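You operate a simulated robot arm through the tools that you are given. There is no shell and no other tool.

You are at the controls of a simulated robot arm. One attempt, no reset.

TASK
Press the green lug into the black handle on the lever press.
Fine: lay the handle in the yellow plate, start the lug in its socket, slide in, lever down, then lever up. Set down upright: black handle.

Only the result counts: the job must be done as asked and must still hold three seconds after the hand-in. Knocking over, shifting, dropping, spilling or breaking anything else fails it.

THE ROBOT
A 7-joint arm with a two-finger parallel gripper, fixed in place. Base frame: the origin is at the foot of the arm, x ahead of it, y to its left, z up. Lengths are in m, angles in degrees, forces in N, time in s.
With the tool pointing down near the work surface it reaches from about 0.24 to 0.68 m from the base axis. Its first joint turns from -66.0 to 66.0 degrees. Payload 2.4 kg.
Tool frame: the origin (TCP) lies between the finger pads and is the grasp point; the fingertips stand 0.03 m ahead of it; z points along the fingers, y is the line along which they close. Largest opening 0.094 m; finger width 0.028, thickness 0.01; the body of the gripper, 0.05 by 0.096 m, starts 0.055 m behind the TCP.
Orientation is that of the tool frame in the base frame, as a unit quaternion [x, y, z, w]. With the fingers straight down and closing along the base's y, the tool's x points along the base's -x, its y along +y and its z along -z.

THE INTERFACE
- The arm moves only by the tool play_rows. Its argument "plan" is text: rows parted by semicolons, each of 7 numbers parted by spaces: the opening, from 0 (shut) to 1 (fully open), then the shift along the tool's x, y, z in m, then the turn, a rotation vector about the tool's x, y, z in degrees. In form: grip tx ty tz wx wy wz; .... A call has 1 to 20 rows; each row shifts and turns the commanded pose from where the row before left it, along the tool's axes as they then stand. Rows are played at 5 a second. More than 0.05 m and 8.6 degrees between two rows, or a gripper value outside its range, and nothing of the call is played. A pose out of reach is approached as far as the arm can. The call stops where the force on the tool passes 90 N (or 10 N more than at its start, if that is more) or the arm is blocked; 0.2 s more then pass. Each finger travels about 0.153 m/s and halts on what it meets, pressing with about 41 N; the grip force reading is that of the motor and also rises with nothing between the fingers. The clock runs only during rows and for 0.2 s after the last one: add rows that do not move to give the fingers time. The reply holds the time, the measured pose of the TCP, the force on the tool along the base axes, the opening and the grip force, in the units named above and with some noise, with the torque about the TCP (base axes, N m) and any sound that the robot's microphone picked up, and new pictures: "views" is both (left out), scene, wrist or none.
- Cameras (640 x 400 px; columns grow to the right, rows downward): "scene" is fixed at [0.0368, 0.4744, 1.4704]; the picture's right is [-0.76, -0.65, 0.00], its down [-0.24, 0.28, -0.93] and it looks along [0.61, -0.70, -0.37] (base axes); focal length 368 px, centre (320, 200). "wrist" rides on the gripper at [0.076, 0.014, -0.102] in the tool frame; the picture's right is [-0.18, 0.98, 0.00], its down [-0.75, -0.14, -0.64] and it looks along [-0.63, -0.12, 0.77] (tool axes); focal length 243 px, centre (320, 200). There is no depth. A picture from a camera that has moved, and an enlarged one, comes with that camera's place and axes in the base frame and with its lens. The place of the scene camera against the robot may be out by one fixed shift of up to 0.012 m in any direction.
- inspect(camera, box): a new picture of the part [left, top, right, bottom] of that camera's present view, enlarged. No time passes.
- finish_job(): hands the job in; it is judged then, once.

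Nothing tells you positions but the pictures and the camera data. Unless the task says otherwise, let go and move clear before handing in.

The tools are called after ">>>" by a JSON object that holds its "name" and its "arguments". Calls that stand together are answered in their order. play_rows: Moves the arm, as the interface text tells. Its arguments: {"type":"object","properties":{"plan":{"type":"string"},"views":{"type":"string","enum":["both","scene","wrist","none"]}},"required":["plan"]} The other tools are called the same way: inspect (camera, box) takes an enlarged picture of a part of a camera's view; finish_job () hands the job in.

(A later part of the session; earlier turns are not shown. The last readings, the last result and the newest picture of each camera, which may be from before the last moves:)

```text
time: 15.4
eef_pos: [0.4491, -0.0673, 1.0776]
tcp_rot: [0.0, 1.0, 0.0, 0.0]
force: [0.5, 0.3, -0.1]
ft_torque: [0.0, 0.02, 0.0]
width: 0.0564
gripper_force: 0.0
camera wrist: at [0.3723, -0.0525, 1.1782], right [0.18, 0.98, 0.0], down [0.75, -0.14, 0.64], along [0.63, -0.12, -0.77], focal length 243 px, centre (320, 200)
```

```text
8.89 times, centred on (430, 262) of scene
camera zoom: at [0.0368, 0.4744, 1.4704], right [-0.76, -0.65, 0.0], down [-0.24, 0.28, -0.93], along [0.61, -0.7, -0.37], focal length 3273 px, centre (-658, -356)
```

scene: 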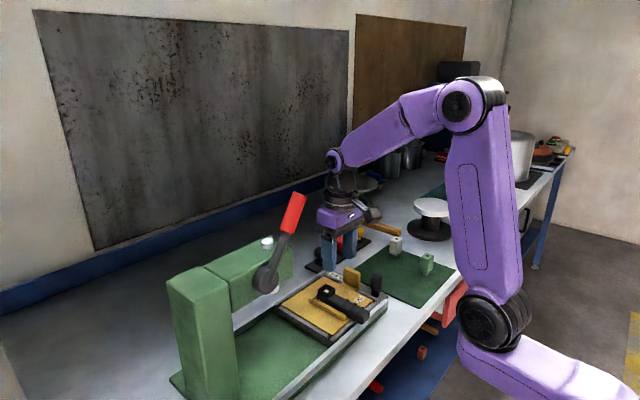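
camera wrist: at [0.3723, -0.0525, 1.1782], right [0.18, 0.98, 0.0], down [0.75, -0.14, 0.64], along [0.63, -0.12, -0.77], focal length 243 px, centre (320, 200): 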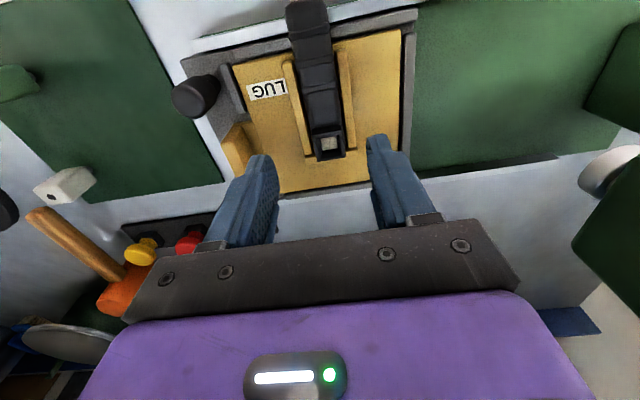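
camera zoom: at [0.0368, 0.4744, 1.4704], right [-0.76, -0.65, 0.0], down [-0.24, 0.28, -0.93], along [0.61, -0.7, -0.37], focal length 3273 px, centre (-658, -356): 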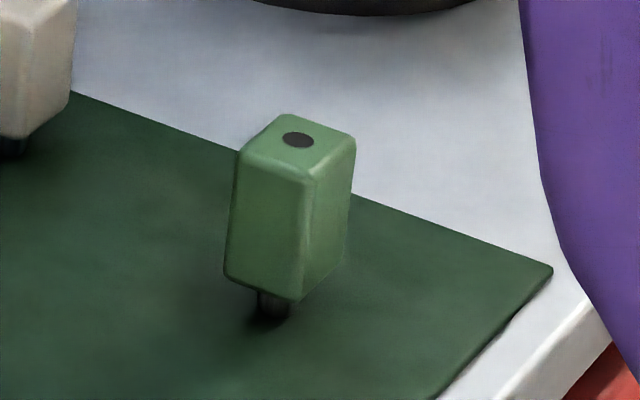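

The green lug is axis-aligned: a block about 0.024 × 0.033 m centred near (0.380, −0.358), top z≈0.962, with a narrow peg underneath. I'll move over it.

>>> {"name": "play_rows", "arguments": {"plan": "0.64 0.01 -0.03 0 0 0 0;0.64 0.01 -0.045 0 0 0 0;0.64 0.01 -0.045 0 0 0 0;0.64 0.01 -0.045 0 0 0 0;0.64 0.01 -0.045 0.01 0 0 0;0.64 0.01 -0.045 0.01 0 0 0;0.64 0.01 -0.037 0.01 0 0 0;0.64 0 0 0 0 0 0;0.64 0 0 0 0 0 0", "views": "both"}}

>>> {"name": "inspect", "arguments": {"camera": "wrist", "box": [220, 40, 420, 240]}}

>>> {"name": "inspect", "arguments": {"camera": "scene", "box": [390, 220, 470, 290]}}

```text
time: 17.4
eef_pos: [0.3795, -0.3586, 1.0489]
tcp_rot: [0.0, 1.0, 0.0, 0.0]
force: [-0.1, -0.1, -0.3]
ft_torque: [-0.01, 0.01, 0.0]
width: 0.0601
gripper_force: 0.1
camera wrist: at [0.3033, -0.3445, 1.1489], right [0.18, 0.98, 0.0], down [0.75, -0.14, 0.64], along [0.63, -0.12, -0.77], focal length 243 px, centre (320, 200)
```

scene: 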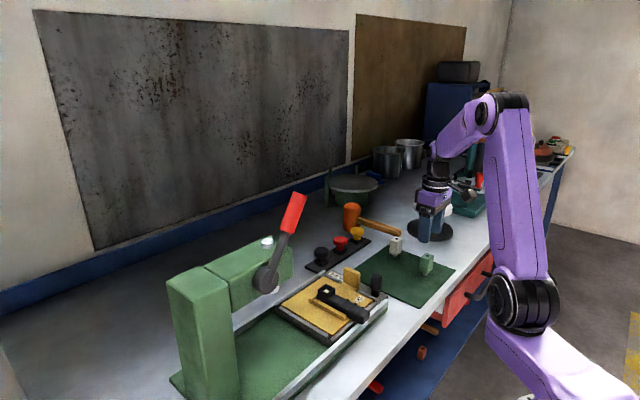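
wrist: 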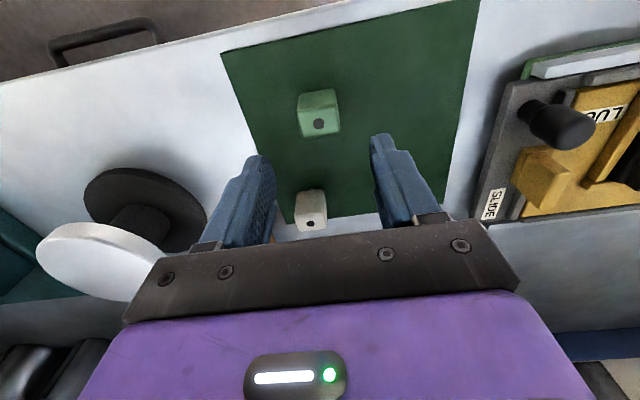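

```text
2.00 times, centred on (320, 140) of wrist
camera zoom: at [0.3033, -0.3445, 1.1489], right [0.18, 0.98, 0.0], down [0.75, -0.14, 0.64], along [0.63, -0.12, -0.77], focal length 485 px, centre (320, 320)
```

zoom: 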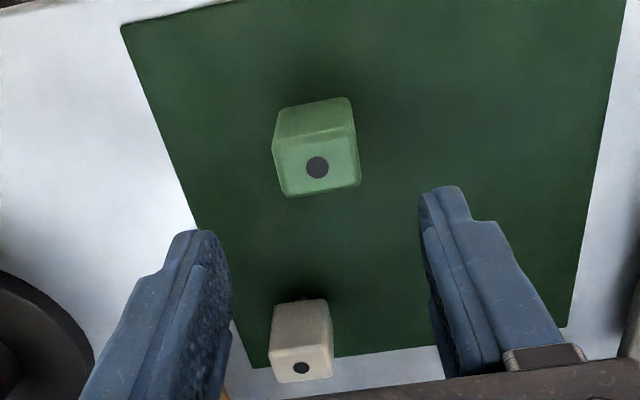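

```text
5.71 times, centred on (430, 255) of scene
camera zoom: at [0.0368, 0.4744, 1.4704], right [-0.76, -0.65, 0.0], down [-0.24, 0.28, -0.93], along [0.61, -0.7, -0.37], focal length 2104 px, centre (-309, -114)
```

zoom: 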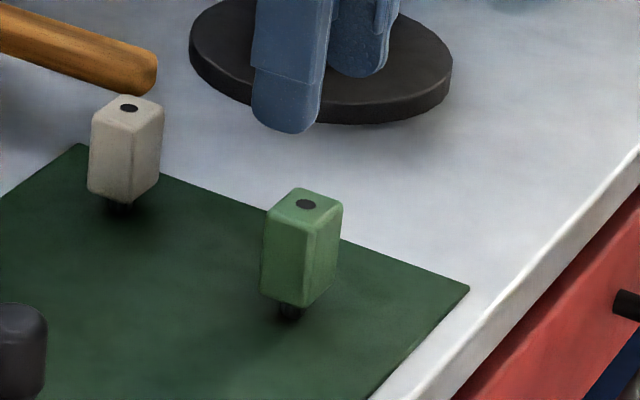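

The lug lies between the finger planes at about (0.3795, −0.360). I'll descend around its block.

>>> {"name": "play_rows", "arguments": {"plan": "0.64 0 -0.0015 0.035 0 0 0;0.64 0 0 0.03 0 0 0;0.64 0 0 0.02 0 0 0;0.64 0 0 0.012 0 0 0;0.64 0 0 0 0 0 0;0.64 0 0 0 0 0 0", "views": "both"}}

>>> {"name": "inspect", "arguments": {"camera": "wrist", "box": [220, 100, 420, 240]}}

>>> {"name": "inspect", "arguments": {"camera": "scene", "box": [390, 220, 470, 290]}}

```text
time: 18.8
eef_pos: [0.3801, -0.3597, 0.9525]
tcp_rot: [0.0, 1.0, 0.0, 0.0]
force: [-0.7, -0.2, -0.5]
ft_torque: [0.0, 0.0, 0.01]
width: 0.0602
gripper_force: 0.0
camera wrist: at [0.304, -0.3455, 1.0523], right [0.18, 0.98, 0.0], down [0.75, -0.14, 0.64], along [0.63, -0.12, -0.77], focal length 243 px, centre (320, 200)
```

scene: 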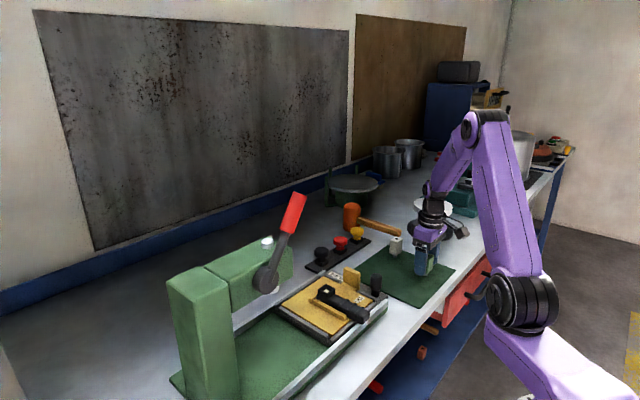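
wrist: 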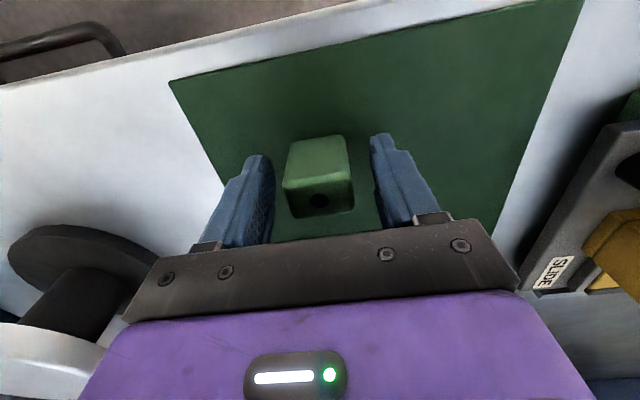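

```text
2.86 times, centred on (320, 170) of wrist
camera zoom: at [0.304, -0.3455, 1.0523], right [0.18, 0.98, 0.0], down [0.75, -0.14, 0.64], along [0.63, -0.12, -0.77], focal length 693 px, centre (320, 286)
```

zoom: 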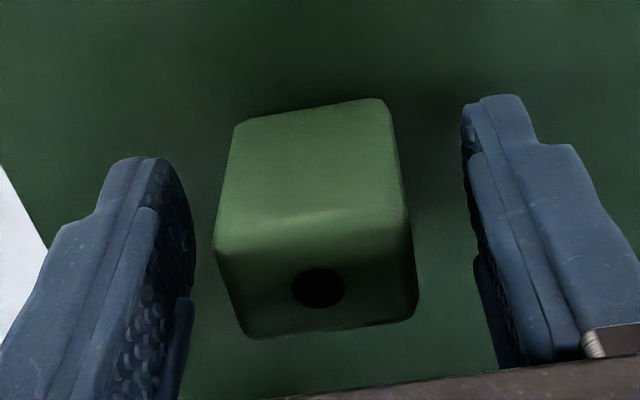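

```text
5.71 times, centred on (430, 255) of scene
camera zoom: at [0.0368, 0.4744, 1.4704], right [-0.76, -0.65, 0.0], down [-0.24, 0.28, -0.93], along [0.61, -0.7, -0.37], focal length 2104 px, centre (-309, -114)
```

zoom: 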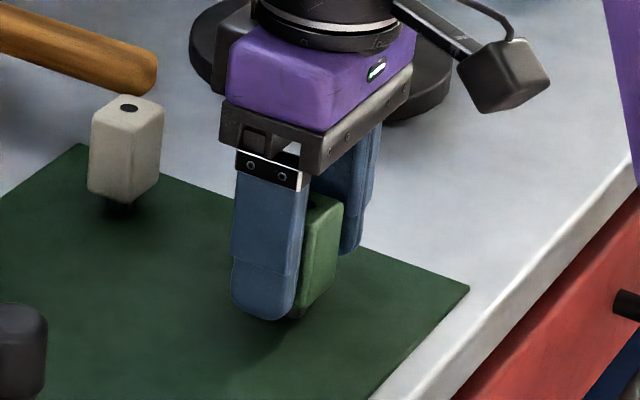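

The lug is centred between the fingers. I'll close on it.

>>> {"name": "play_rows", "arguments": {"plan": "0.5 0 0 0 0 0 0;0.42 0 0 0 0 0 0;0.36 0 0 0 0 0 0;0.3 0 0 0 0 0 0;0.2 0 0 0 0 0 0;0.2 0 0 0 0 0 0;0.2 0 0 0 0 0 0", "views": "wrist"}}

>>> {"name": "inspect", "arguments": {"camera": "wrist", "box": [220, 100, 420, 240]}}

```text
time: 20.4
eef_pos: [0.3807, -0.3602, 0.9503]
tcp_rot: [-0.001, 1.0, 0.0, 0.0]
force: [0.4, 0.3, 0.2]
ft_torque: [-0.01, -0.02, 0.0]
width: 0.0372
gripper_force: 41.4
camera wrist: at [0.304, -0.3456, 1.0525], right [0.18, 0.98, 0.0], down [0.75, -0.14, 0.64], along [0.63, -0.12, -0.77], focal length 243 px, centre (320, 200)
```

wrist: 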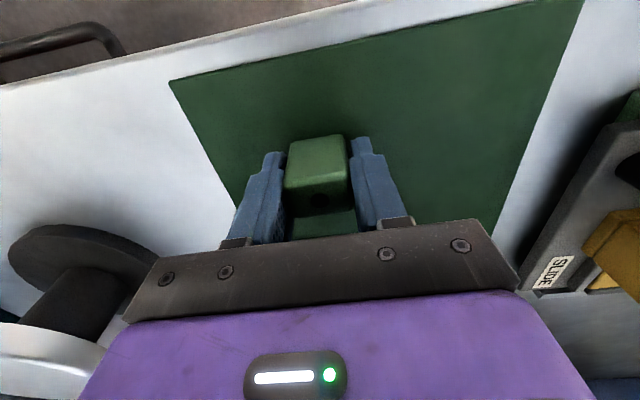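

```text
2.86 times, centred on (320, 170) of wrist
camera zoom: at [0.304, -0.3456, 1.0525], right [0.18, 0.98, 0.0], down [0.75, -0.14, 0.64], along [0.63, -0.12, -0.77], focal length 693 px, centre (320, 286)
```

zoom: 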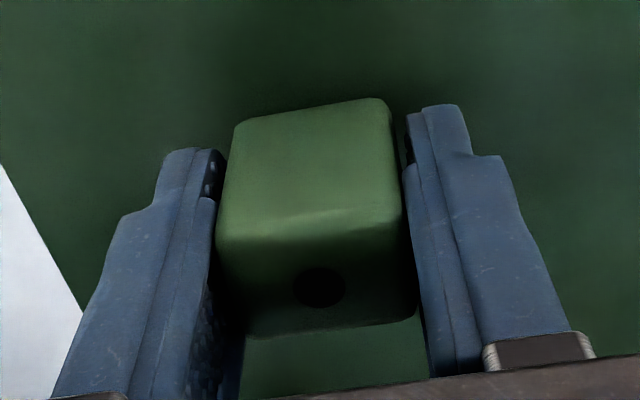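

The lug is gripped at 37 mm reading with full grip force. I'll lift it and check that it comes along straight.

>>> {"name": "play_rows", "arguments": {"plan": "0.2 0 0 -0.005 0 0 0;0.2 0 0 -0.01 0 0 0;0.2 0 0 -0.03 0 0 0;0.2 0 0 -0.04 0 0 0;0.2 0 0 -0.045 0 0 0;0.2 0 0 0 0 0 0;0.2 0 0 0 0 0 0", "views": "both"}}

>>> {"name": "inspect", "arguments": {"camera": "wrist", "box": [220, 100, 420, 240]}}

>>> {"name": "inspect", "arguments": {"camera": "scene", "box": [395, 180, 475, 270]}}

```text
time: 22.0
eef_pos: [0.3809, -0.36, 1.0806]
tcp_rot: [0.0, 1.0, -0.001, 0.001]
force: [0.2, 0.2, -0.2]
ft_torque: [-0.01, -0.02, -0.01]
width: 0.0371
gripper_force: 41.1
camera wrist: at [0.303, -0.3443, 1.1811], right [0.18, 0.98, 0.0], down [0.75, -0.14, 0.64], along [0.63, -0.12, -0.77], focal length 243 px, centre (320, 200)
```

scene: 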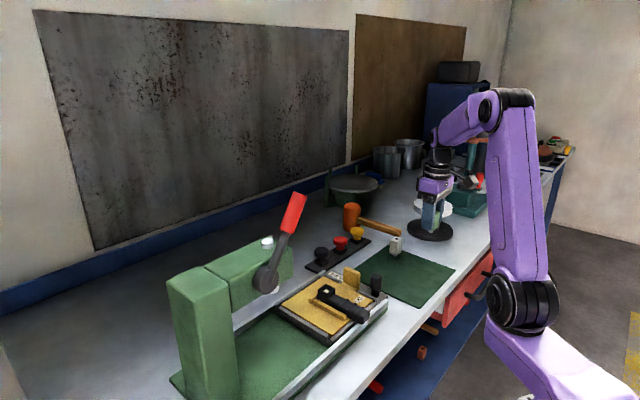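
wrist: 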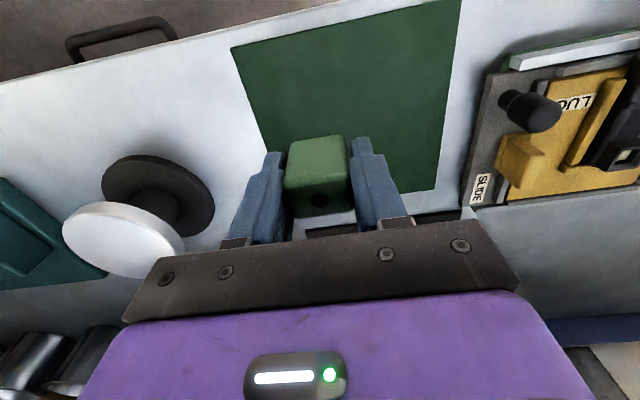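

```text
2.86 times, centred on (320, 170) of wrist
camera zoom: at [0.303, -0.3443, 1.1811], right [0.18, 0.98, 0.0], down [0.75, -0.14, 0.64], along [0.63, -0.12, -0.77], focal length 693 px, centre (320, 286)
```

zoom: 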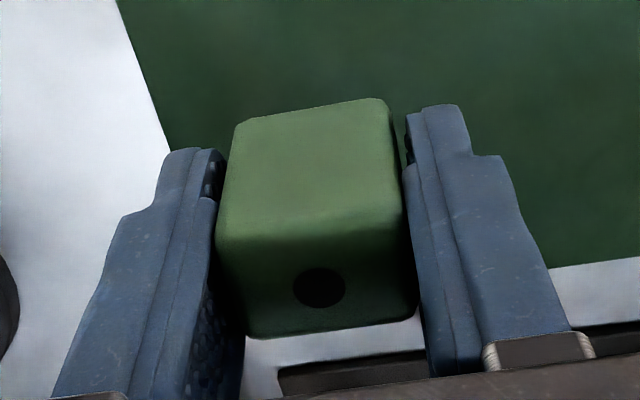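

```text
4.44 times, centred on (435, 225) of scene
camera zoom: at [0.0368, 0.4744, 1.4704], right [-0.76, -0.65, 0.0], down [-0.24, 0.28, -0.93], along [0.61, -0.7, -0.37], focal length 1637 px, centre (-191, 89)
```

zoom: 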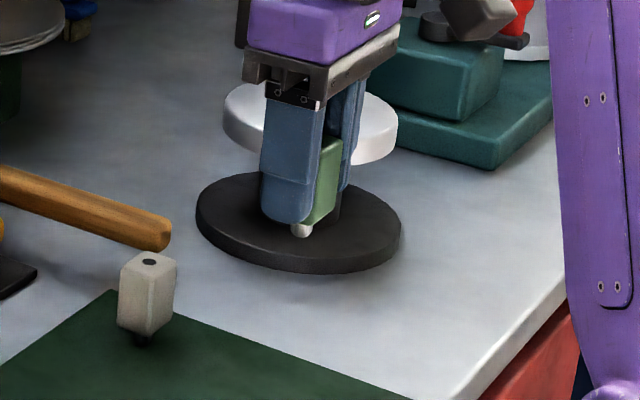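

The lug hangs straight with its metal peg below. I'll carry it high over the handle's socket.

>>> {"name": "play_rows", "arguments": {"plan": "0.2 -0.008 0.02 -0.005 0 0 0;0.2 -0.013 0.04 -0.005 0 0 0;0.2 -0.0135 0.042 -0.005 0 0 0;0.2 -0.0135 0.042 -0.005 0 0 0;0.2 -0.0135 0.042 0 0 0 0;0.2 -0.0135 0.042 0 0 0 0;0.2 -0.0135 0.042 0 0 0 0;0.2 -0.011 0.0265 0 0 0 0;0.2 0 0 0 0 0 0;0.2 0 0 0 0 0 0", "views": "both"}}

>>> {"name": "inspect", "arguments": {"camera": "wrist", "box": [220, 20, 420, 240]}}

>>> {"name": "inspect", "arguments": {"camera": "scene", "box": [290, 220, 380, 330]}}

```text
time: 24.2
eef_pos: [0.4803, -0.0616, 1.1028]
tcp_rot: [0.0, 1.0, 0.0, 0.0]
force: [-0.5, 0.3, -0.4]
ft_torque: [0.01, -0.03, -0.01]
width: 0.0372
gripper_force: 41.4
camera wrist: at [0.4031, -0.0473, 1.2039], right [0.18, 0.98, 0.0], down [0.75, -0.14, 0.64], along [0.63, -0.12, -0.77], focal length 243 px, centre (320, 200)
```

scene: 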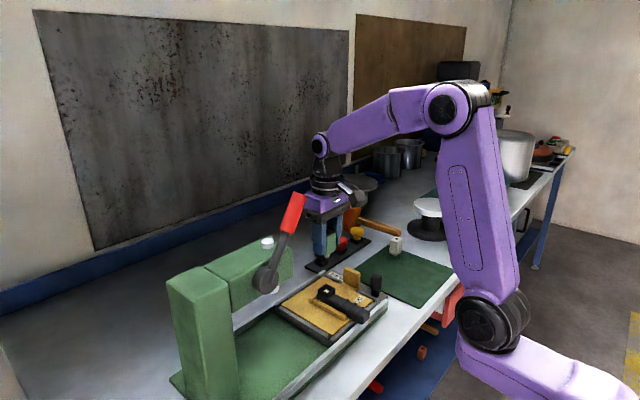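
wrist: 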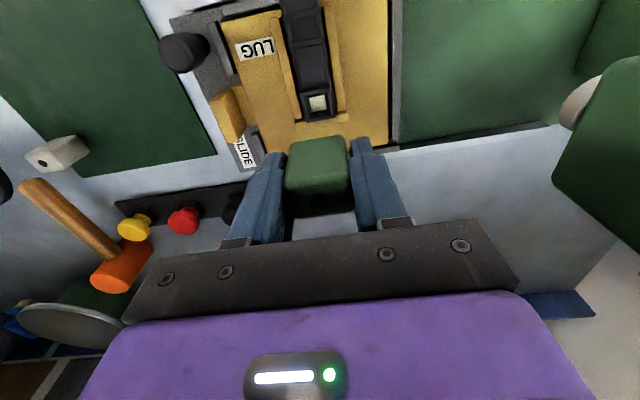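

```text
1.82 times, centred on (320, 130) of wrist
camera zoom: at [0.4031, -0.0473, 1.2039], right [0.18, 0.98, 0.0], down [0.75, -0.14, 0.64], along [0.63, -0.12, -0.77], focal length 441 px, centre (320, 327)
```

zoom: 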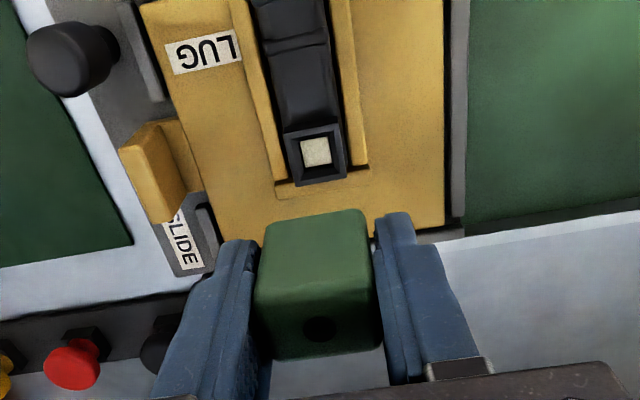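

```text
3.64 times, centred on (335, 275) of scene
camera zoom: at [0.0368, 0.4744, 1.4704], right [-0.76, -0.65, 0.0], down [-0.24, 0.28, -0.93], along [0.61, -0.7, -0.37], focal length 1339 px, centre (266, -73)
```

zoom: 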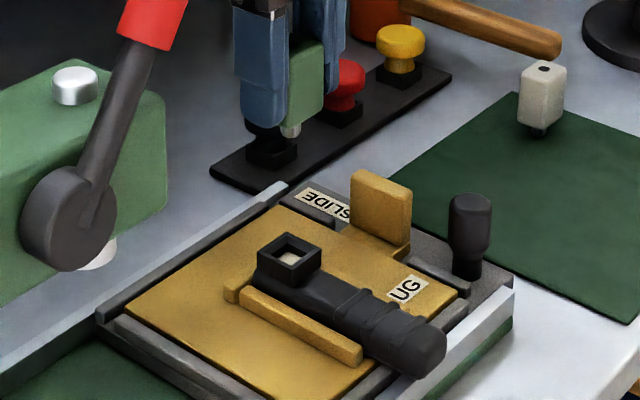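

The socket sits about 1 mm behind and 2 mm to the right (−y) of the lug's axis. I'll correct for that and come down to just above the rim.

>>> {"name": "play_rows", "arguments": {"plan": "0.2 0.001 -0.002 0.01 0 0 0;0.2 0 0 0.015 0 0 0;0.2 0 0 0.015 0 0 0;0.2 0 0 0.012 0 0 0;0.2 0 0 0 0 0 0;0.2 0 0 0 0 0 0", "views": "both"}}

>>> {"name": "inspect", "arguments": {"camera": "wrist", "box": [240, 40, 400, 220]}}

>>> {"name": "inspect", "arguments": {"camera": "scene", "box": [300, 240, 370, 320]}}

```text
time: 25.6
eef_pos: [0.4793, -0.0639, 1.0503]
tcp_rot: [-0.001, 1.0, 0.0, 0.0]
force: [0.4, 0.4, -0.8]
ft_torque: [-0.01, -0.02, -0.01]
width: 0.0373
gripper_force: 40.8
camera wrist: at [0.4022, -0.0493, 1.1511], right [0.18, 0.98, 0.0], down [0.75, -0.14, 0.64], along [0.63, -0.12, -0.77], focal length 243 px, centre (320, 200)
```

scene: 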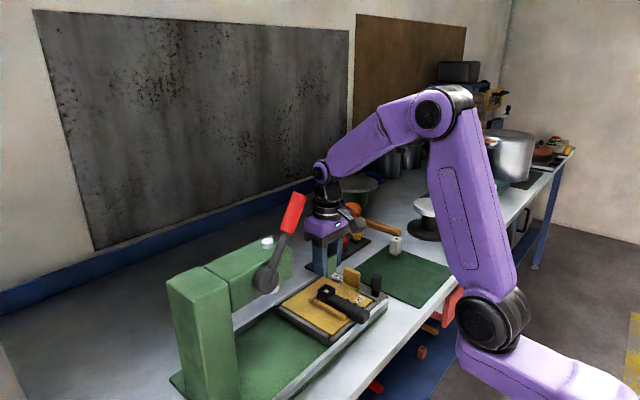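
wrist: 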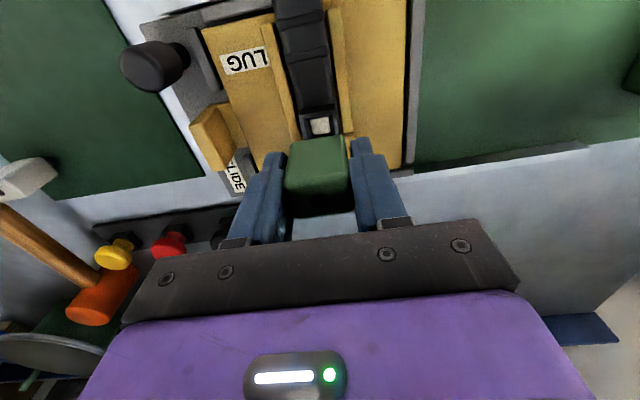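

```text
2.22 times, centred on (320, 130) of wrist
camera zoom: at [0.4022, -0.0493, 1.1511], right [0.18, 0.98, 0.0], down [0.75, -0.14, 0.64], along [0.63, -0.12, -0.77], focal length 539 px, centre (320, 356)
```

zoom: 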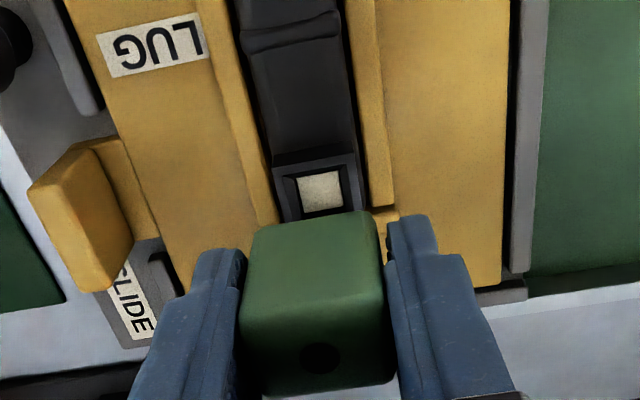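

```text
5.00 times, centred on (335, 280) of scene
camera zoom: at [0.0368, 0.4744, 1.4704], right [-0.76, -0.65, 0.0], down [-0.24, 0.28, -0.93], along [0.61, -0.7, -0.37], focal length 1841 px, centre (245, -200)
```

zoom: 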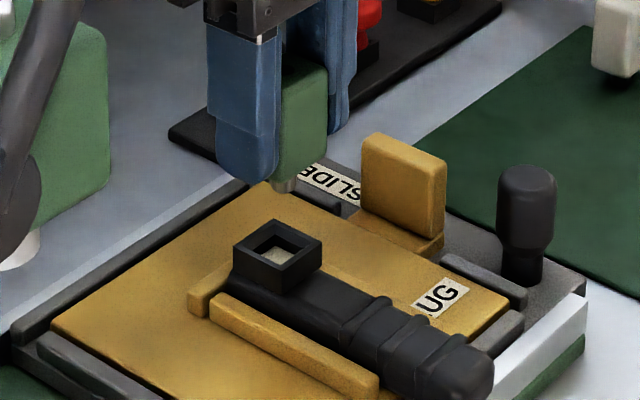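

The alignment looks close. I'll enlarge the scene view around the peg and socket to cross-check before inserting.

>>> {"name": "inspect", "arguments": {"camera": "scene", "box": [312, 262, 345, 300]}}

>>> {"name": "inspect", "arguments": {"camera": "wrist", "box": [290, 100, 350, 150]}}

```text
10.53 times, centred on (328, 281) of scene
camera zoom: at [0.0368, 0.4744, 1.4704], right [-0.76, -0.65, 0.0], down [-0.24, 0.28, -0.93], along [0.61, -0.7, -0.37], focal length 3876 px, centre (230, -653)
```

zoom: 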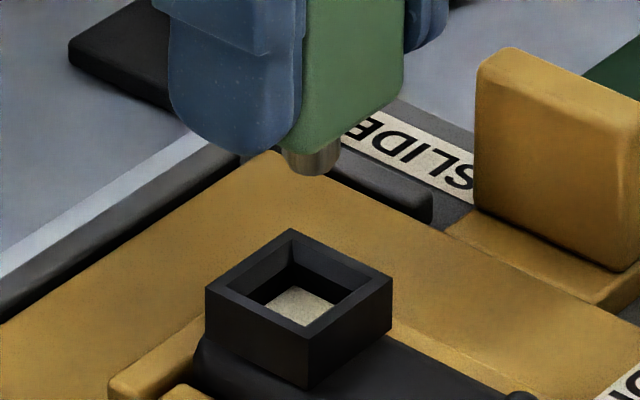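

```text
8.00 times, centred on (320, 125) of wrist
camera zoom: at [0.4022, -0.0493, 1.1511], right [0.18, 0.98, 0.0], down [0.75, -0.14, 0.64], along [0.63, -0.12, -0.77], focal length 1941 px, centre (320, 800)
```

zoom: 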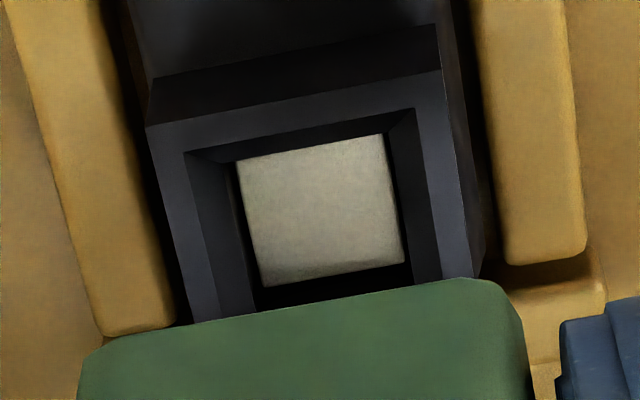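

The socket opening is about 21 mm inside and the peg about 12 mm across, aligned to within 1–2 mm. I'll shift +1 mm in x and lower slowly into the socket, watching the force.

>>> {"name": "play_rows", "arguments": {"plan": "0.2 -0.001 0 0.006 0 0 0;0.2 0 0 0.006 0 0 0;0.2 0 0 0.004 0 0 0;0.2 0 0 0.003 0 0 0;0.2 0 0 0 0 0 0", "views": "both"}}

>>> {"name": "inspect", "arguments": {"camera": "scene", "box": [312, 262, 345, 300]}}

>>> {"name": "inspect", "arguments": {"camera": "wrist", "box": [260, 100, 380, 190]}}

```text
time: 26.8
eef_pos: [0.4808, -0.0644, 1.0311]
tcp_rot: [0.0, 1.0, 0.0, 0.0]
force: [-0.2, 0.2, 0.0]
ft_torque: [0.02, 0.01, -0.01]
width: 0.0371
gripper_force: 41.1
camera wrist: at [0.4035, -0.0505, 1.1318], right [0.18, 0.98, 0.0], down [0.75, -0.14, 0.64], along [0.63, -0.12, -0.77], focal length 243 px, centre (320, 200)
```

scene: 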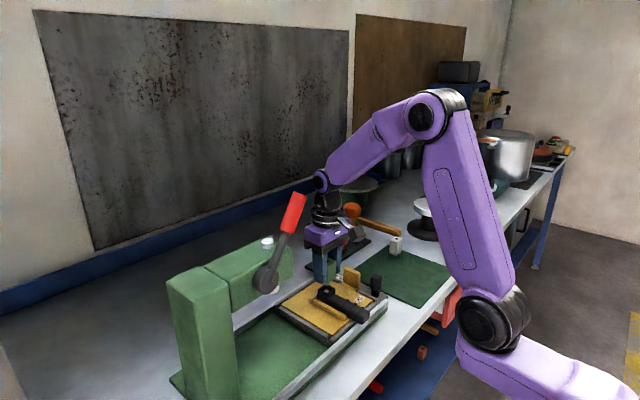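
wrist: 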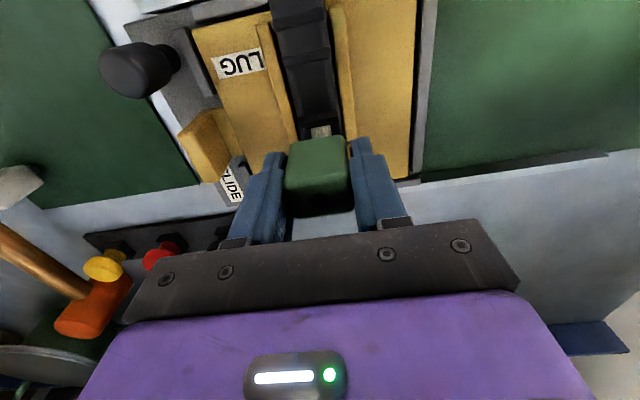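

```text
10.53 times, centred on (328, 281) of scene
camera zoom: at [0.0368, 0.4744, 1.4704], right [-0.76, -0.65, 0.0], down [-0.24, 0.28, -0.93], along [0.61, -0.7, -0.37], focal length 3876 px, centre (230, -653)
```

zoom: 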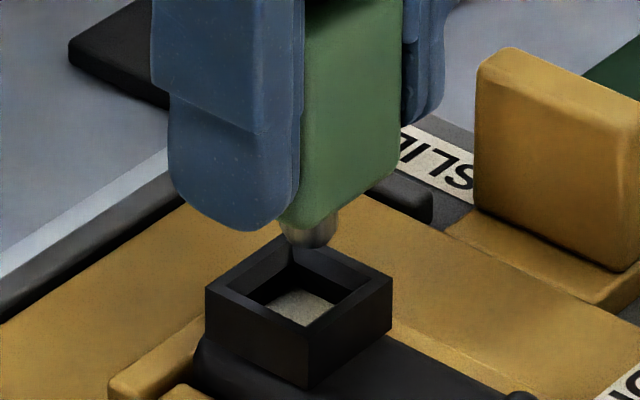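

```text
4.44 times, centred on (320, 145) of wrist
camera zoom: at [0.4035, -0.0505, 1.1318], right [0.18, 0.98, 0.0], down [0.75, -0.14, 0.64], along [0.63, -0.12, -0.77], focal length 1078 px, centre (320, 444)
```

zoom: 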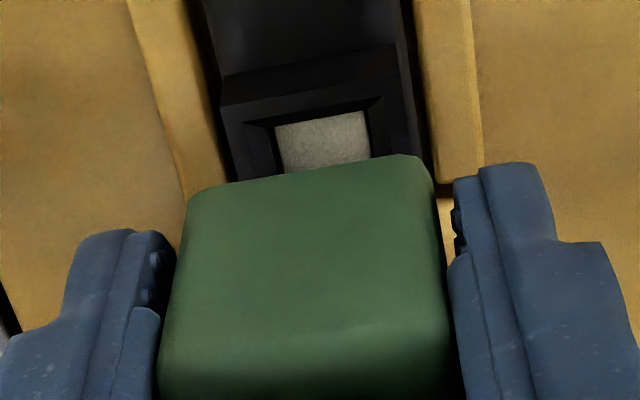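

The scene view suggests the rim is a little lower than I assumed, so the lug needs about 2 mm more in +x. I'll correct and continue down in small steps.

>>> {"name": "play_rows", "arguments": {"plan": "0.2 -0.002 0.0003 0 0 0 0;0.2 0 0 0.003 0 0 0;0.2 0 0 0.003 0 0 0;0.2 0 0 0.002 0 0 0;0.2 0 0 0 0 0 0", "views": "none"}}

>>> {"name": "inspect", "arguments": {"camera": "scene", "box": [312, 262, 345, 300]}}

>>> {"name": "inspect", "arguments": {"camera": "wrist", "box": [260, 80, 380, 190]}}

```text
time: 28.0
eef_pos: [0.4824, -0.0634, 1.0221]
tcp_rot: [0.0, 1.0, -0.001, 0.0]
force: [0.6, -0.2, -0.2]
ft_torque: [0.0, 0.01, -0.01]
width: 0.0371
gripper_force: 41.3
```

```text
10.53 times, centred on (328, 281) of scene
camera zoom: at [0.0368, 0.4744, 1.4704], right [-0.76, -0.65, 0.0], down [-0.24, 0.28, -0.93], along [0.61, -0.7, -0.37], focal length 3876 px, centre (230, -653)
```

zoom: 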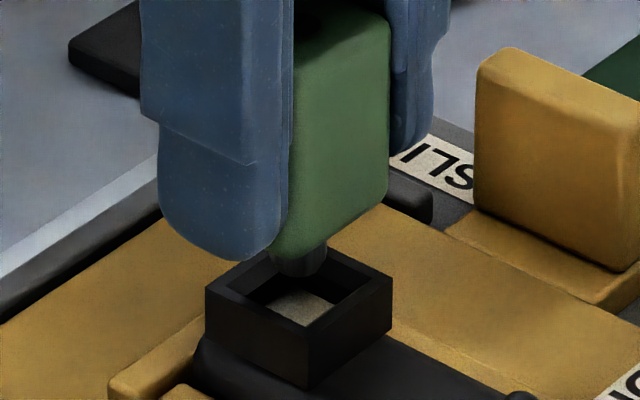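

```text
3.64 times, centred on (320, 135) of wrist
camera zoom: at [0.4063, -0.0503, 1.1234], right [0.18, 0.98, 0.0], down [0.75, -0.14, 0.64], along [0.63, -0.12, -0.77], focal length 882 px, centre (320, 436)
```

zoom: 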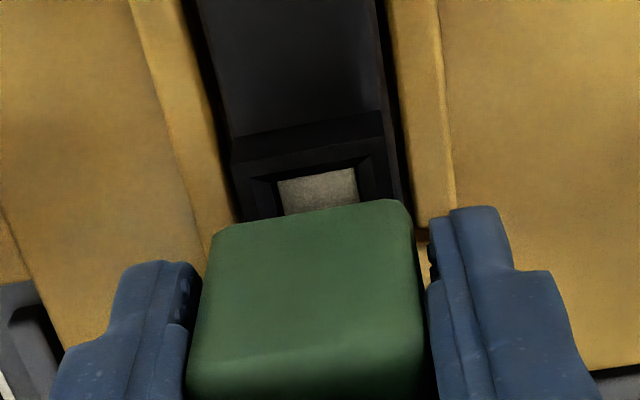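

The peg column now lines up with the socket centre. I'll continue down.

>>> {"name": "play_rows", "arguments": {"plan": "0.2 0 0 0.002 0 0 0;0.2 0 0 0.002 0 0 0;0.2 0 0 0.002 0 0 0;0.2 0 0 0 0 0 0", "views": "none"}}

>>> {"name": "inspect", "arguments": {"camera": "scene", "box": [312, 262, 345, 300]}}

>>> {"name": "inspect", "arguments": {"camera": "wrist", "box": [260, 80, 380, 190]}}

```text
time: 29.0
eef_pos: [0.4828, -0.0636, 1.018]
tcp_rot: [0.0, 1.0, 0.0, 0.0]
force: [0.3, 0.4, 0.6]
ft_torque: [0.03, -0.03, 0.02]
width: 0.0371
gripper_force: 41.4
```

```text
10.53 times, centred on (328, 281) of scene
camera zoom: at [0.0368, 0.4744, 1.4704], right [-0.76, -0.65, 0.0], down [-0.24, 0.28, -0.93], along [0.61, -0.7, -0.37], focal length 3876 px, centre (230, -653)
```

zoom: 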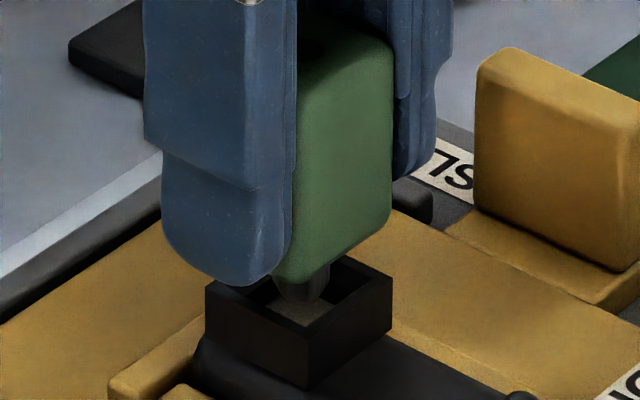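

```text
3.64 times, centred on (320, 135) of wrist
camera zoom: at [0.4055, -0.0504, 1.1176], right [0.18, 0.98, 0.0], down [0.75, -0.14, 0.64], along [0.63, -0.12, -0.77], focal length 882 px, centre (320, 436)
```

zoom: 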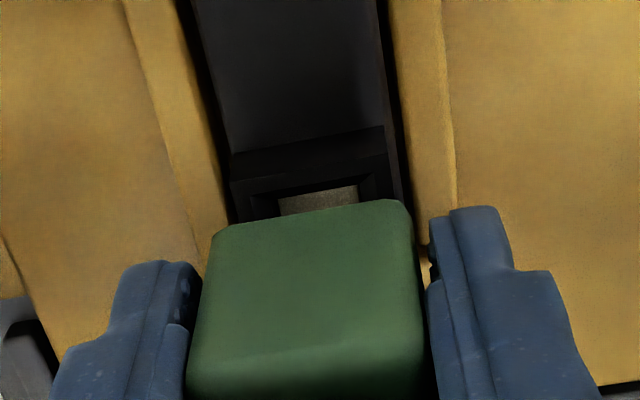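

The peg is entering the socket with no contact force. I'll continue down in small steps until it meets resistance.

>>> {"name": "play_rows", "arguments": {"plan": "0.2 0 0 0.002 0 0 0;0.2 0 0 0.002 0 0 0;0.2 0 0 0 0 0 0", "views": "none"}}

>>> {"name": "inspect", "arguments": {"camera": "scene", "box": [312, 262, 345, 300]}}

```text
time: 29.8
eef_pos: [0.4817, -0.0648, 1.0124]
tcp_rot: [0.0, 1.0, 0.001, 0.0]
force: [0.2, 0.3, -0.6]
ft_torque: [-0.01, -0.01, -0.01]
width: 0.0374
gripper_force: 41.4
```

```text
10.53 times, centred on (328, 281) of scene
camera zoom: at [0.0368, 0.4744, 1.4704], right [-0.76, -0.65, 0.0], down [-0.24, 0.28, -0.93], along [0.61, -0.7, -0.37], focal length 3876 px, centre (230, -653)
```

zoom: 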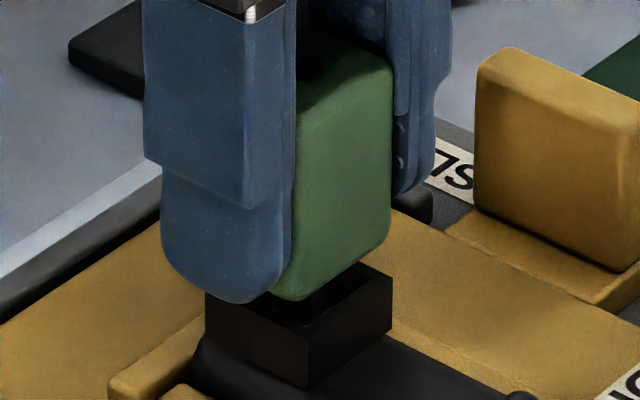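

>>> {"name": "play_rows", "arguments": {"plan": "0.2 0 0 0.002 0 0 0;0.2 0 0 0.002 0 0 0;0.2 0 0 0 0 0 0", "views": "none"}}

>>> {"name": "inspect", "arguments": {"camera": "scene", "box": [312, 262, 345, 300]}}

>>> {"name": "inspect", "arguments": {"camera": "wrist", "box": [260, 80, 380, 190]}}

```text
time: 30.6
eef_pos: [0.4818, -0.0647, 1.008]
tcp_rot: [0.0, 1.0, 0.0, -0.001]
force: [-0.1, 0.2, -0.8]
ft_torque: [0.01, -0.01, 0.0]
width: 0.0373
gripper_force: 40.6
```

```text
10.53 times, centred on (328, 281) of scene
camera zoom: at [0.0369, 0.4744, 1.4704], right [-0.76, -0.65, 0.0], down [-0.24, 0.28, -0.93], along [0.61, -0.7, -0.37], focal length 3876 px, centre (230, -653)
```

zoom: 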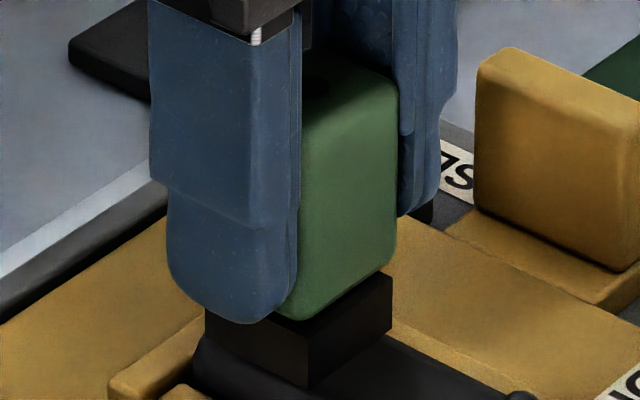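

```text
3.64 times, centred on (320, 135) of wrist
camera zoom: at [0.4049, -0.0511, 1.1086], right [0.18, 0.98, 0.0], down [0.76, -0.14, 0.64], along [0.63, -0.12, -0.77], focal length 882 px, centre (320, 436)
```

zoom: 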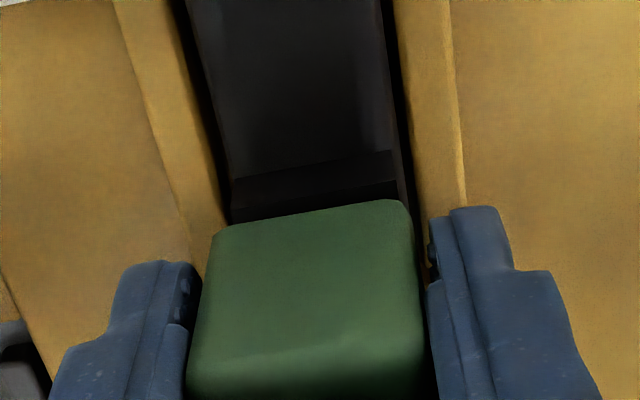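

>>> {"name": "play_rows", "arguments": {"plan": "0.2 0 0 0.002 0 0 0;0.2 0 0 0 0 0 0", "views": "none"}}

>>> {"name": "inspect", "arguments": {"camera": "scene", "box": [312, 262, 345, 300]}}

```text
time: 31.2
eef_pos: [0.4824, -0.0664, 1.0064]
tcp_rot: [0.0, 1.0, 0.0, 0.0]
force: [0.8, -0.3, -0.1]
ft_torque: [-0.02, 0.0, -0.01]
width: 0.0373
gripper_force: 41.2
```

```text
10.53 times, centred on (328, 281) of scene
camera zoom: at [0.0368, 0.4744, 1.4704], right [-0.76, -0.65, 0.0], down [-0.24, 0.28, -0.93], along [0.61, -0.7, -0.37], focal length 3876 px, centre (230, -653)
```

zoom: 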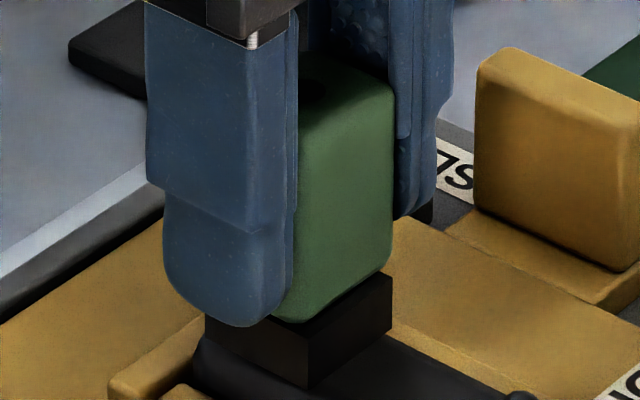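

>>> {"name": "play_rows", "arguments": {"plan": "0.2 0 0 0.002 0 0 0;0.2 0 0 0 0 0 0;0.2 0 0 0 0 0 0", "views": "none"}}

>>> {"name": "inspect", "arguments": {"camera": "scene", "box": [312, 262, 345, 300]}}

>>> {"name": "inspect", "arguments": {"camera": "wrist", "box": [260, 80, 380, 190]}}

```text
time: 32.0
eef_pos: [0.4816, -0.0655, 1.0051]
tcp_rot: [-0.001, 1.0, 0.0, 0.001]
force: [-1.9, -1.6, 15.8]
ft_torque: [-0.06, 0.2, 0.01]
width: 0.0371
gripper_force: 40.9
```

```text
10.53 times, centred on (328, 281) of scene
camera zoom: at [0.0365, 0.4744, 1.4704], right [-0.76, -0.65, 0.0], down [-0.24, 0.28, -0.93], along [0.61, -0.7, -0.37], focal length 3876 px, centre (230, -653)
```

zoom: 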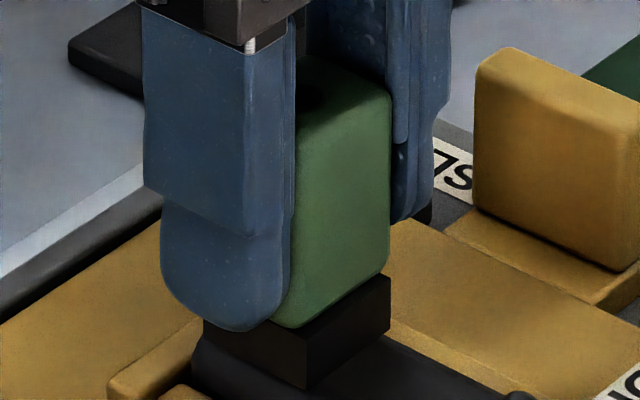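

```text
3.64 times, centred on (320, 135) of wrist
camera zoom: at [0.4053, -0.0504, 1.1061], right [0.18, 0.98, 0.0], down [0.75, -0.14, 0.64], along [0.63, -0.12, -0.77], focal length 882 px, centre (320, 436)
```

zoom: 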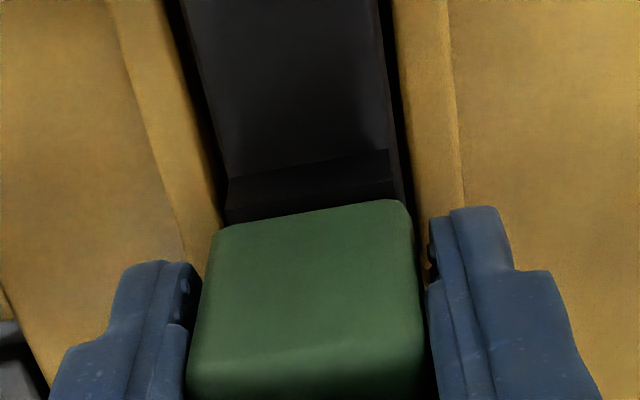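

There is 16 N of contact: the peg is in the socket and the block sits at the rim. I'll release the lug and rise straight up.

>>> {"name": "play_rows", "arguments": {"plan": "0.2 0 0 -0.0007 0 0 0;0.45 0 0 0 0 0 0;0.64 0 0 0 0 0 0;0.64 0 0 0 0 0 0;0.64 0 0 -0.01 0 0 0;0.64 0 0 -0.03 0 0 0;0.64 0 0 -0.04 0 0 0;0.64 0 0 -0.02 0 0 0;0.64 0 0 0 0 0 0", "views": "both"}}

>>> {"name": "inspect", "arguments": {"camera": "scene", "box": [305, 250, 355, 310]}}

>>> {"name": "inspect", "arguments": {"camera": "wrist", "box": [250, 40, 390, 180]}}

```text
time: 34.0
eef_pos: [0.482, -0.0667, 1.1065]
tcp_rot: [0.0, 1.0, 0.001, 0.0]
force: [-0.6, 0.0, -0.4]
ft_torque: [0.0, -0.01, -0.01]
width: 0.0602
gripper_force: 0.0
camera wrist: at [0.4047, -0.0522, 1.2071], right [0.18, 0.98, 0.0], down [0.75, -0.14, 0.64], along [0.63, -0.12, -0.77], focal length 243 px, centre (320, 200)
```

scene: 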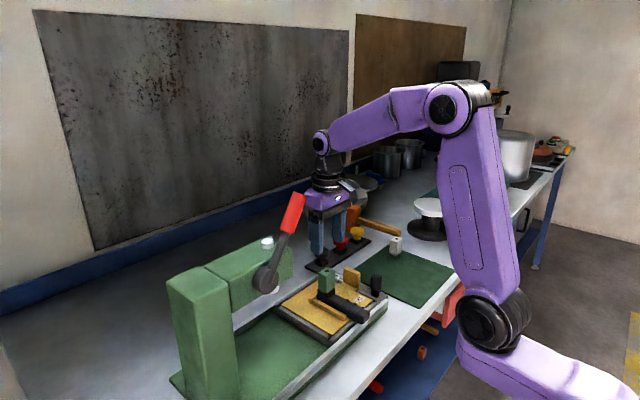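
wrist: 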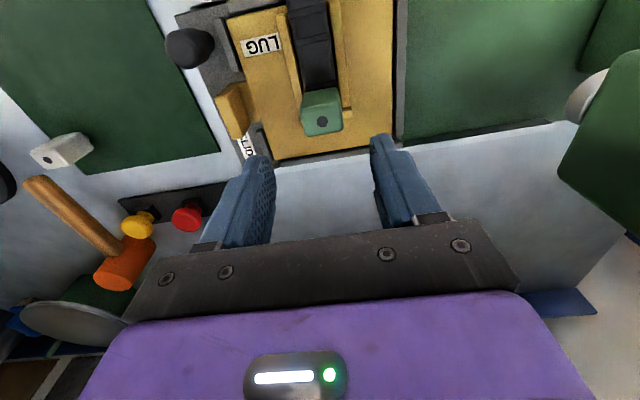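

```text
6.67 times, centred on (330, 280) of scene
camera zoom: at [0.0368, 0.4744, 1.4704], right [-0.76, -0.65, 0.0], down [-0.24, 0.28, -0.93], along [0.61, -0.7, -0.37], focal length 2455 px, centre (253, -333)
```

zoom: 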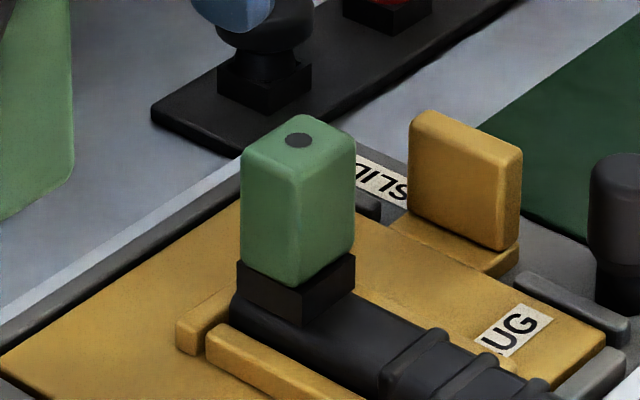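

```text
2.86 times, centred on (320, 110) of wrist
camera zoom: at [0.4047, -0.0522, 1.2071], right [0.18, 0.98, 0.0], down [0.75, -0.14, 0.64], along [0.63, -0.12, -0.77], focal length 693 px, centre (320, 457)
```

zoom: 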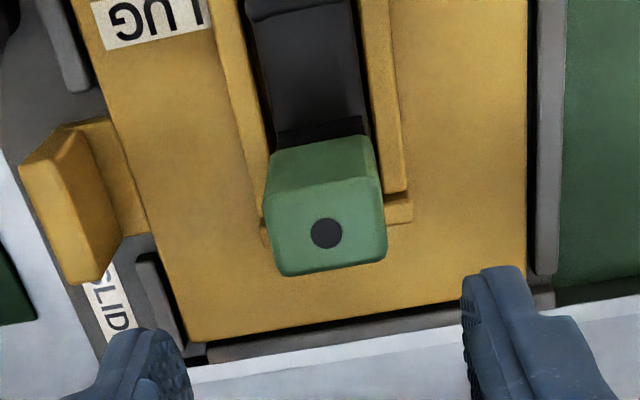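

The lug stands upright in the socket. I'll zoom in to see whether there is a press gap left, and study the press head and lever.

>>> {"name": "inspect", "arguments": {"camera": "scene", "box": [315, 275, 340, 305]}}

>>> {"name": "inspect", "arguments": {"camera": "scene", "box": [210, 180, 330, 310]}}

>>> {"name": "inspect", "arguments": {"camera": "wrist", "box": [480, 20, 640, 300]}}

```text
13.33 times, centred on (328, 290) of scene
camera zoom: at [0.0368, 0.4744, 1.4704], right [-0.76, -0.65, 0.0], down [-0.24, 0.28, -0.93], along [0.61, -0.7, -0.37], focal length 4910 px, centre (220, -1000)
```

zoom: 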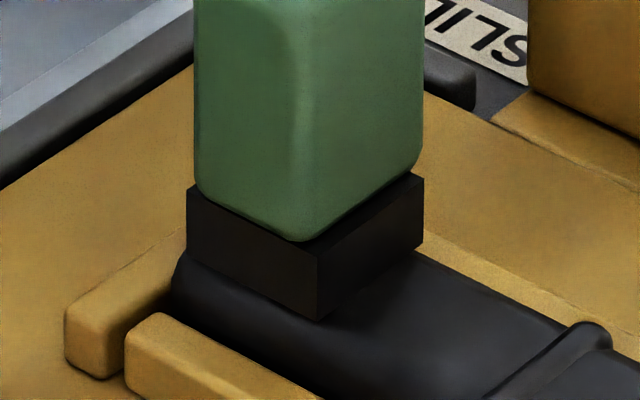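

```text
3.08 times, centred on (270, 245) of scene
camera zoom: at [0.0368, 0.4744, 1.4704], right [-0.76, -0.65, 0.0], down [-0.24, 0.28, -0.93], along [0.61, -0.7, -0.37], focal length 1133 px, centre (474, 62)
```

zoom: 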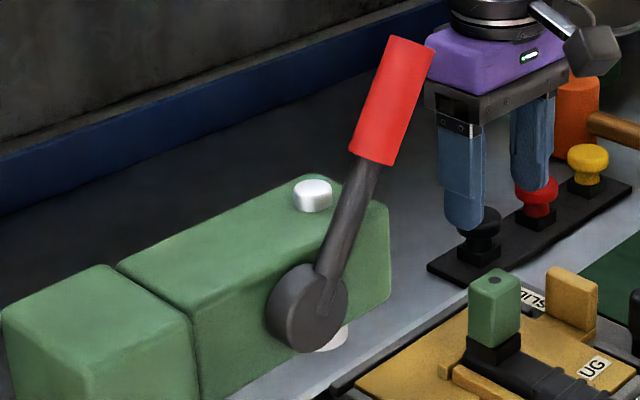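

```text
1.43 times, centred on (560, 160) of wrist
camera zoom: at [0.4047, -0.0522, 1.2071], right [0.18, 0.98, 0.0], down [0.75, -0.14, 0.64], along [0.63, -0.12, -0.77], focal length 347 px, centre (-23, 257)
```

zoom: 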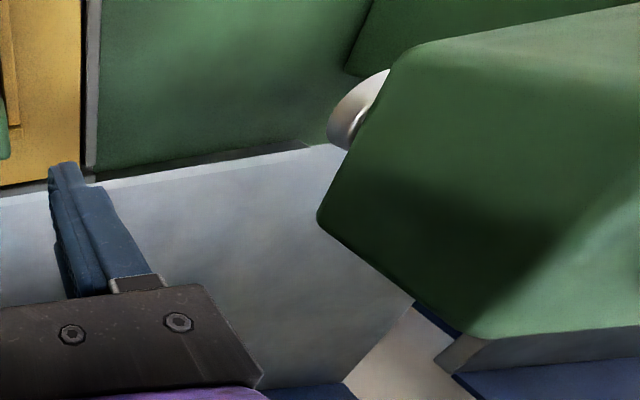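

The lug sits upright on the socket. Next is the slide: I'll move to the −y side of its black knob with the fingers closed and measure the knob.

>>> {"name": "play_rows", "arguments": {"plan": "0.3 0.0124 -0.0388 0 0 0 0;0 0.0124 -0.0388 0 0 0 0;0 0.0124 -0.0388 0.008 0 0 0;0 0.0124 -0.0388 0.008 0 0 0;0 0.0124 -0.0388 0.01 0 0 0;0 0 0 0 0 0 0;0 0 0 0 0 0 0", "views": "both"}}

>>> {"name": "inspect", "arguments": {"camera": "wrist", "box": [340, 0, 560, 180]}}

```text
time: 35.6
eef_pos: [0.4175, -0.2586, 1.0783]
tcp_rot: [0.0, 1.0, 0.0, 0.0]
force: [-0.2, 0.5, 0.0]
ft_torque: [0.02, 0.02, 0.01]
width: 0.0
gripper_force: 33.1
camera wrist: at [0.3415, -0.2447, 1.1801], right [0.18, 0.98, 0.0], down [0.75, -0.14, 0.64], along [0.63, -0.12, -0.77], focal length 243 px, centre (320, 200)
```

scene: 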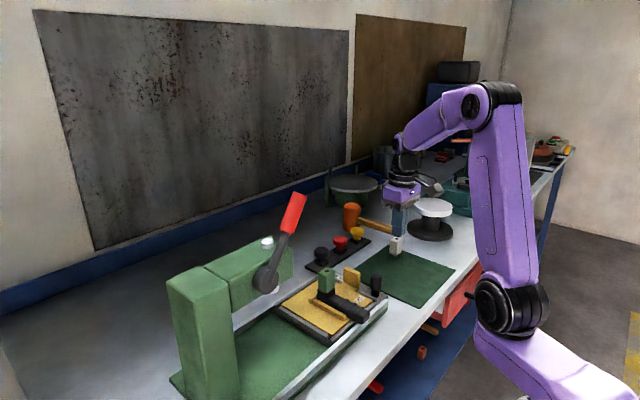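
wrist: 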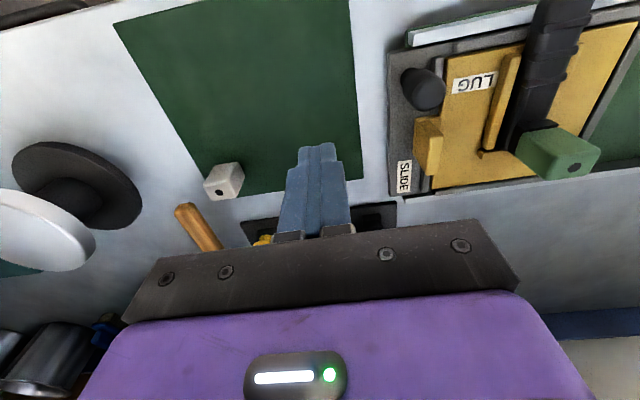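

```text
2.22 times, centred on (450, 90) of wrist
camera zoom: at [0.3415, -0.2447, 1.1801], right [0.18, 0.98, 0.0], down [0.75, -0.14, 0.64], along [0.63, -0.12, -0.77], focal length 539 px, centre (31, 444)
```

zoom: 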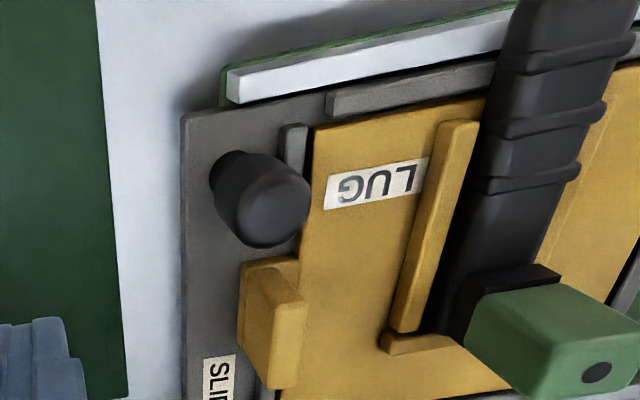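

The knob axis is at about (0.416, −0.172), bulb radius ≈14 mm, top z≈0.984. I'll tilt the tool 21° so the wrist stays away from the raised lever, then come down beside the knob on its −y side.

>>> {"name": "play_rows", "arguments": {"plan": "0 0.002 0 0 -7 0 0;0 0.002 0 0 -7 0 0;0 0 0 0 -7 0 0;0 0 0 0 0 0 0;0 0 0 0 0 0 0", "views": "scene"}}

```text
time: 36.8
eef_pos: [0.4141, -0.2583, 1.0792]
tcp_rot: [0.001, 0.983, 0.182, 0.0]
force: [-1.0, 0.3, 0.0]
ft_torque: [-0.01, 0.0, 0.0]
width: 0.0
gripper_force: 33.8
```

scene: 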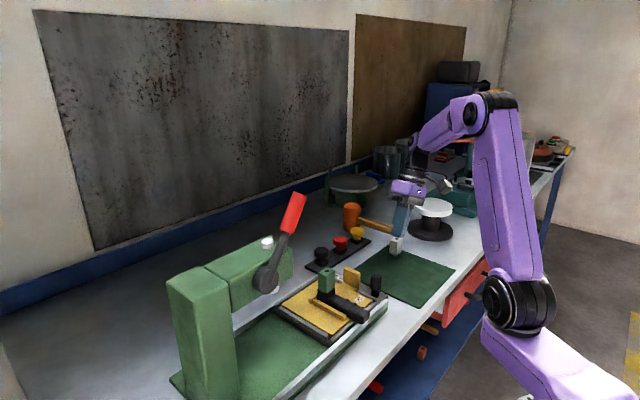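

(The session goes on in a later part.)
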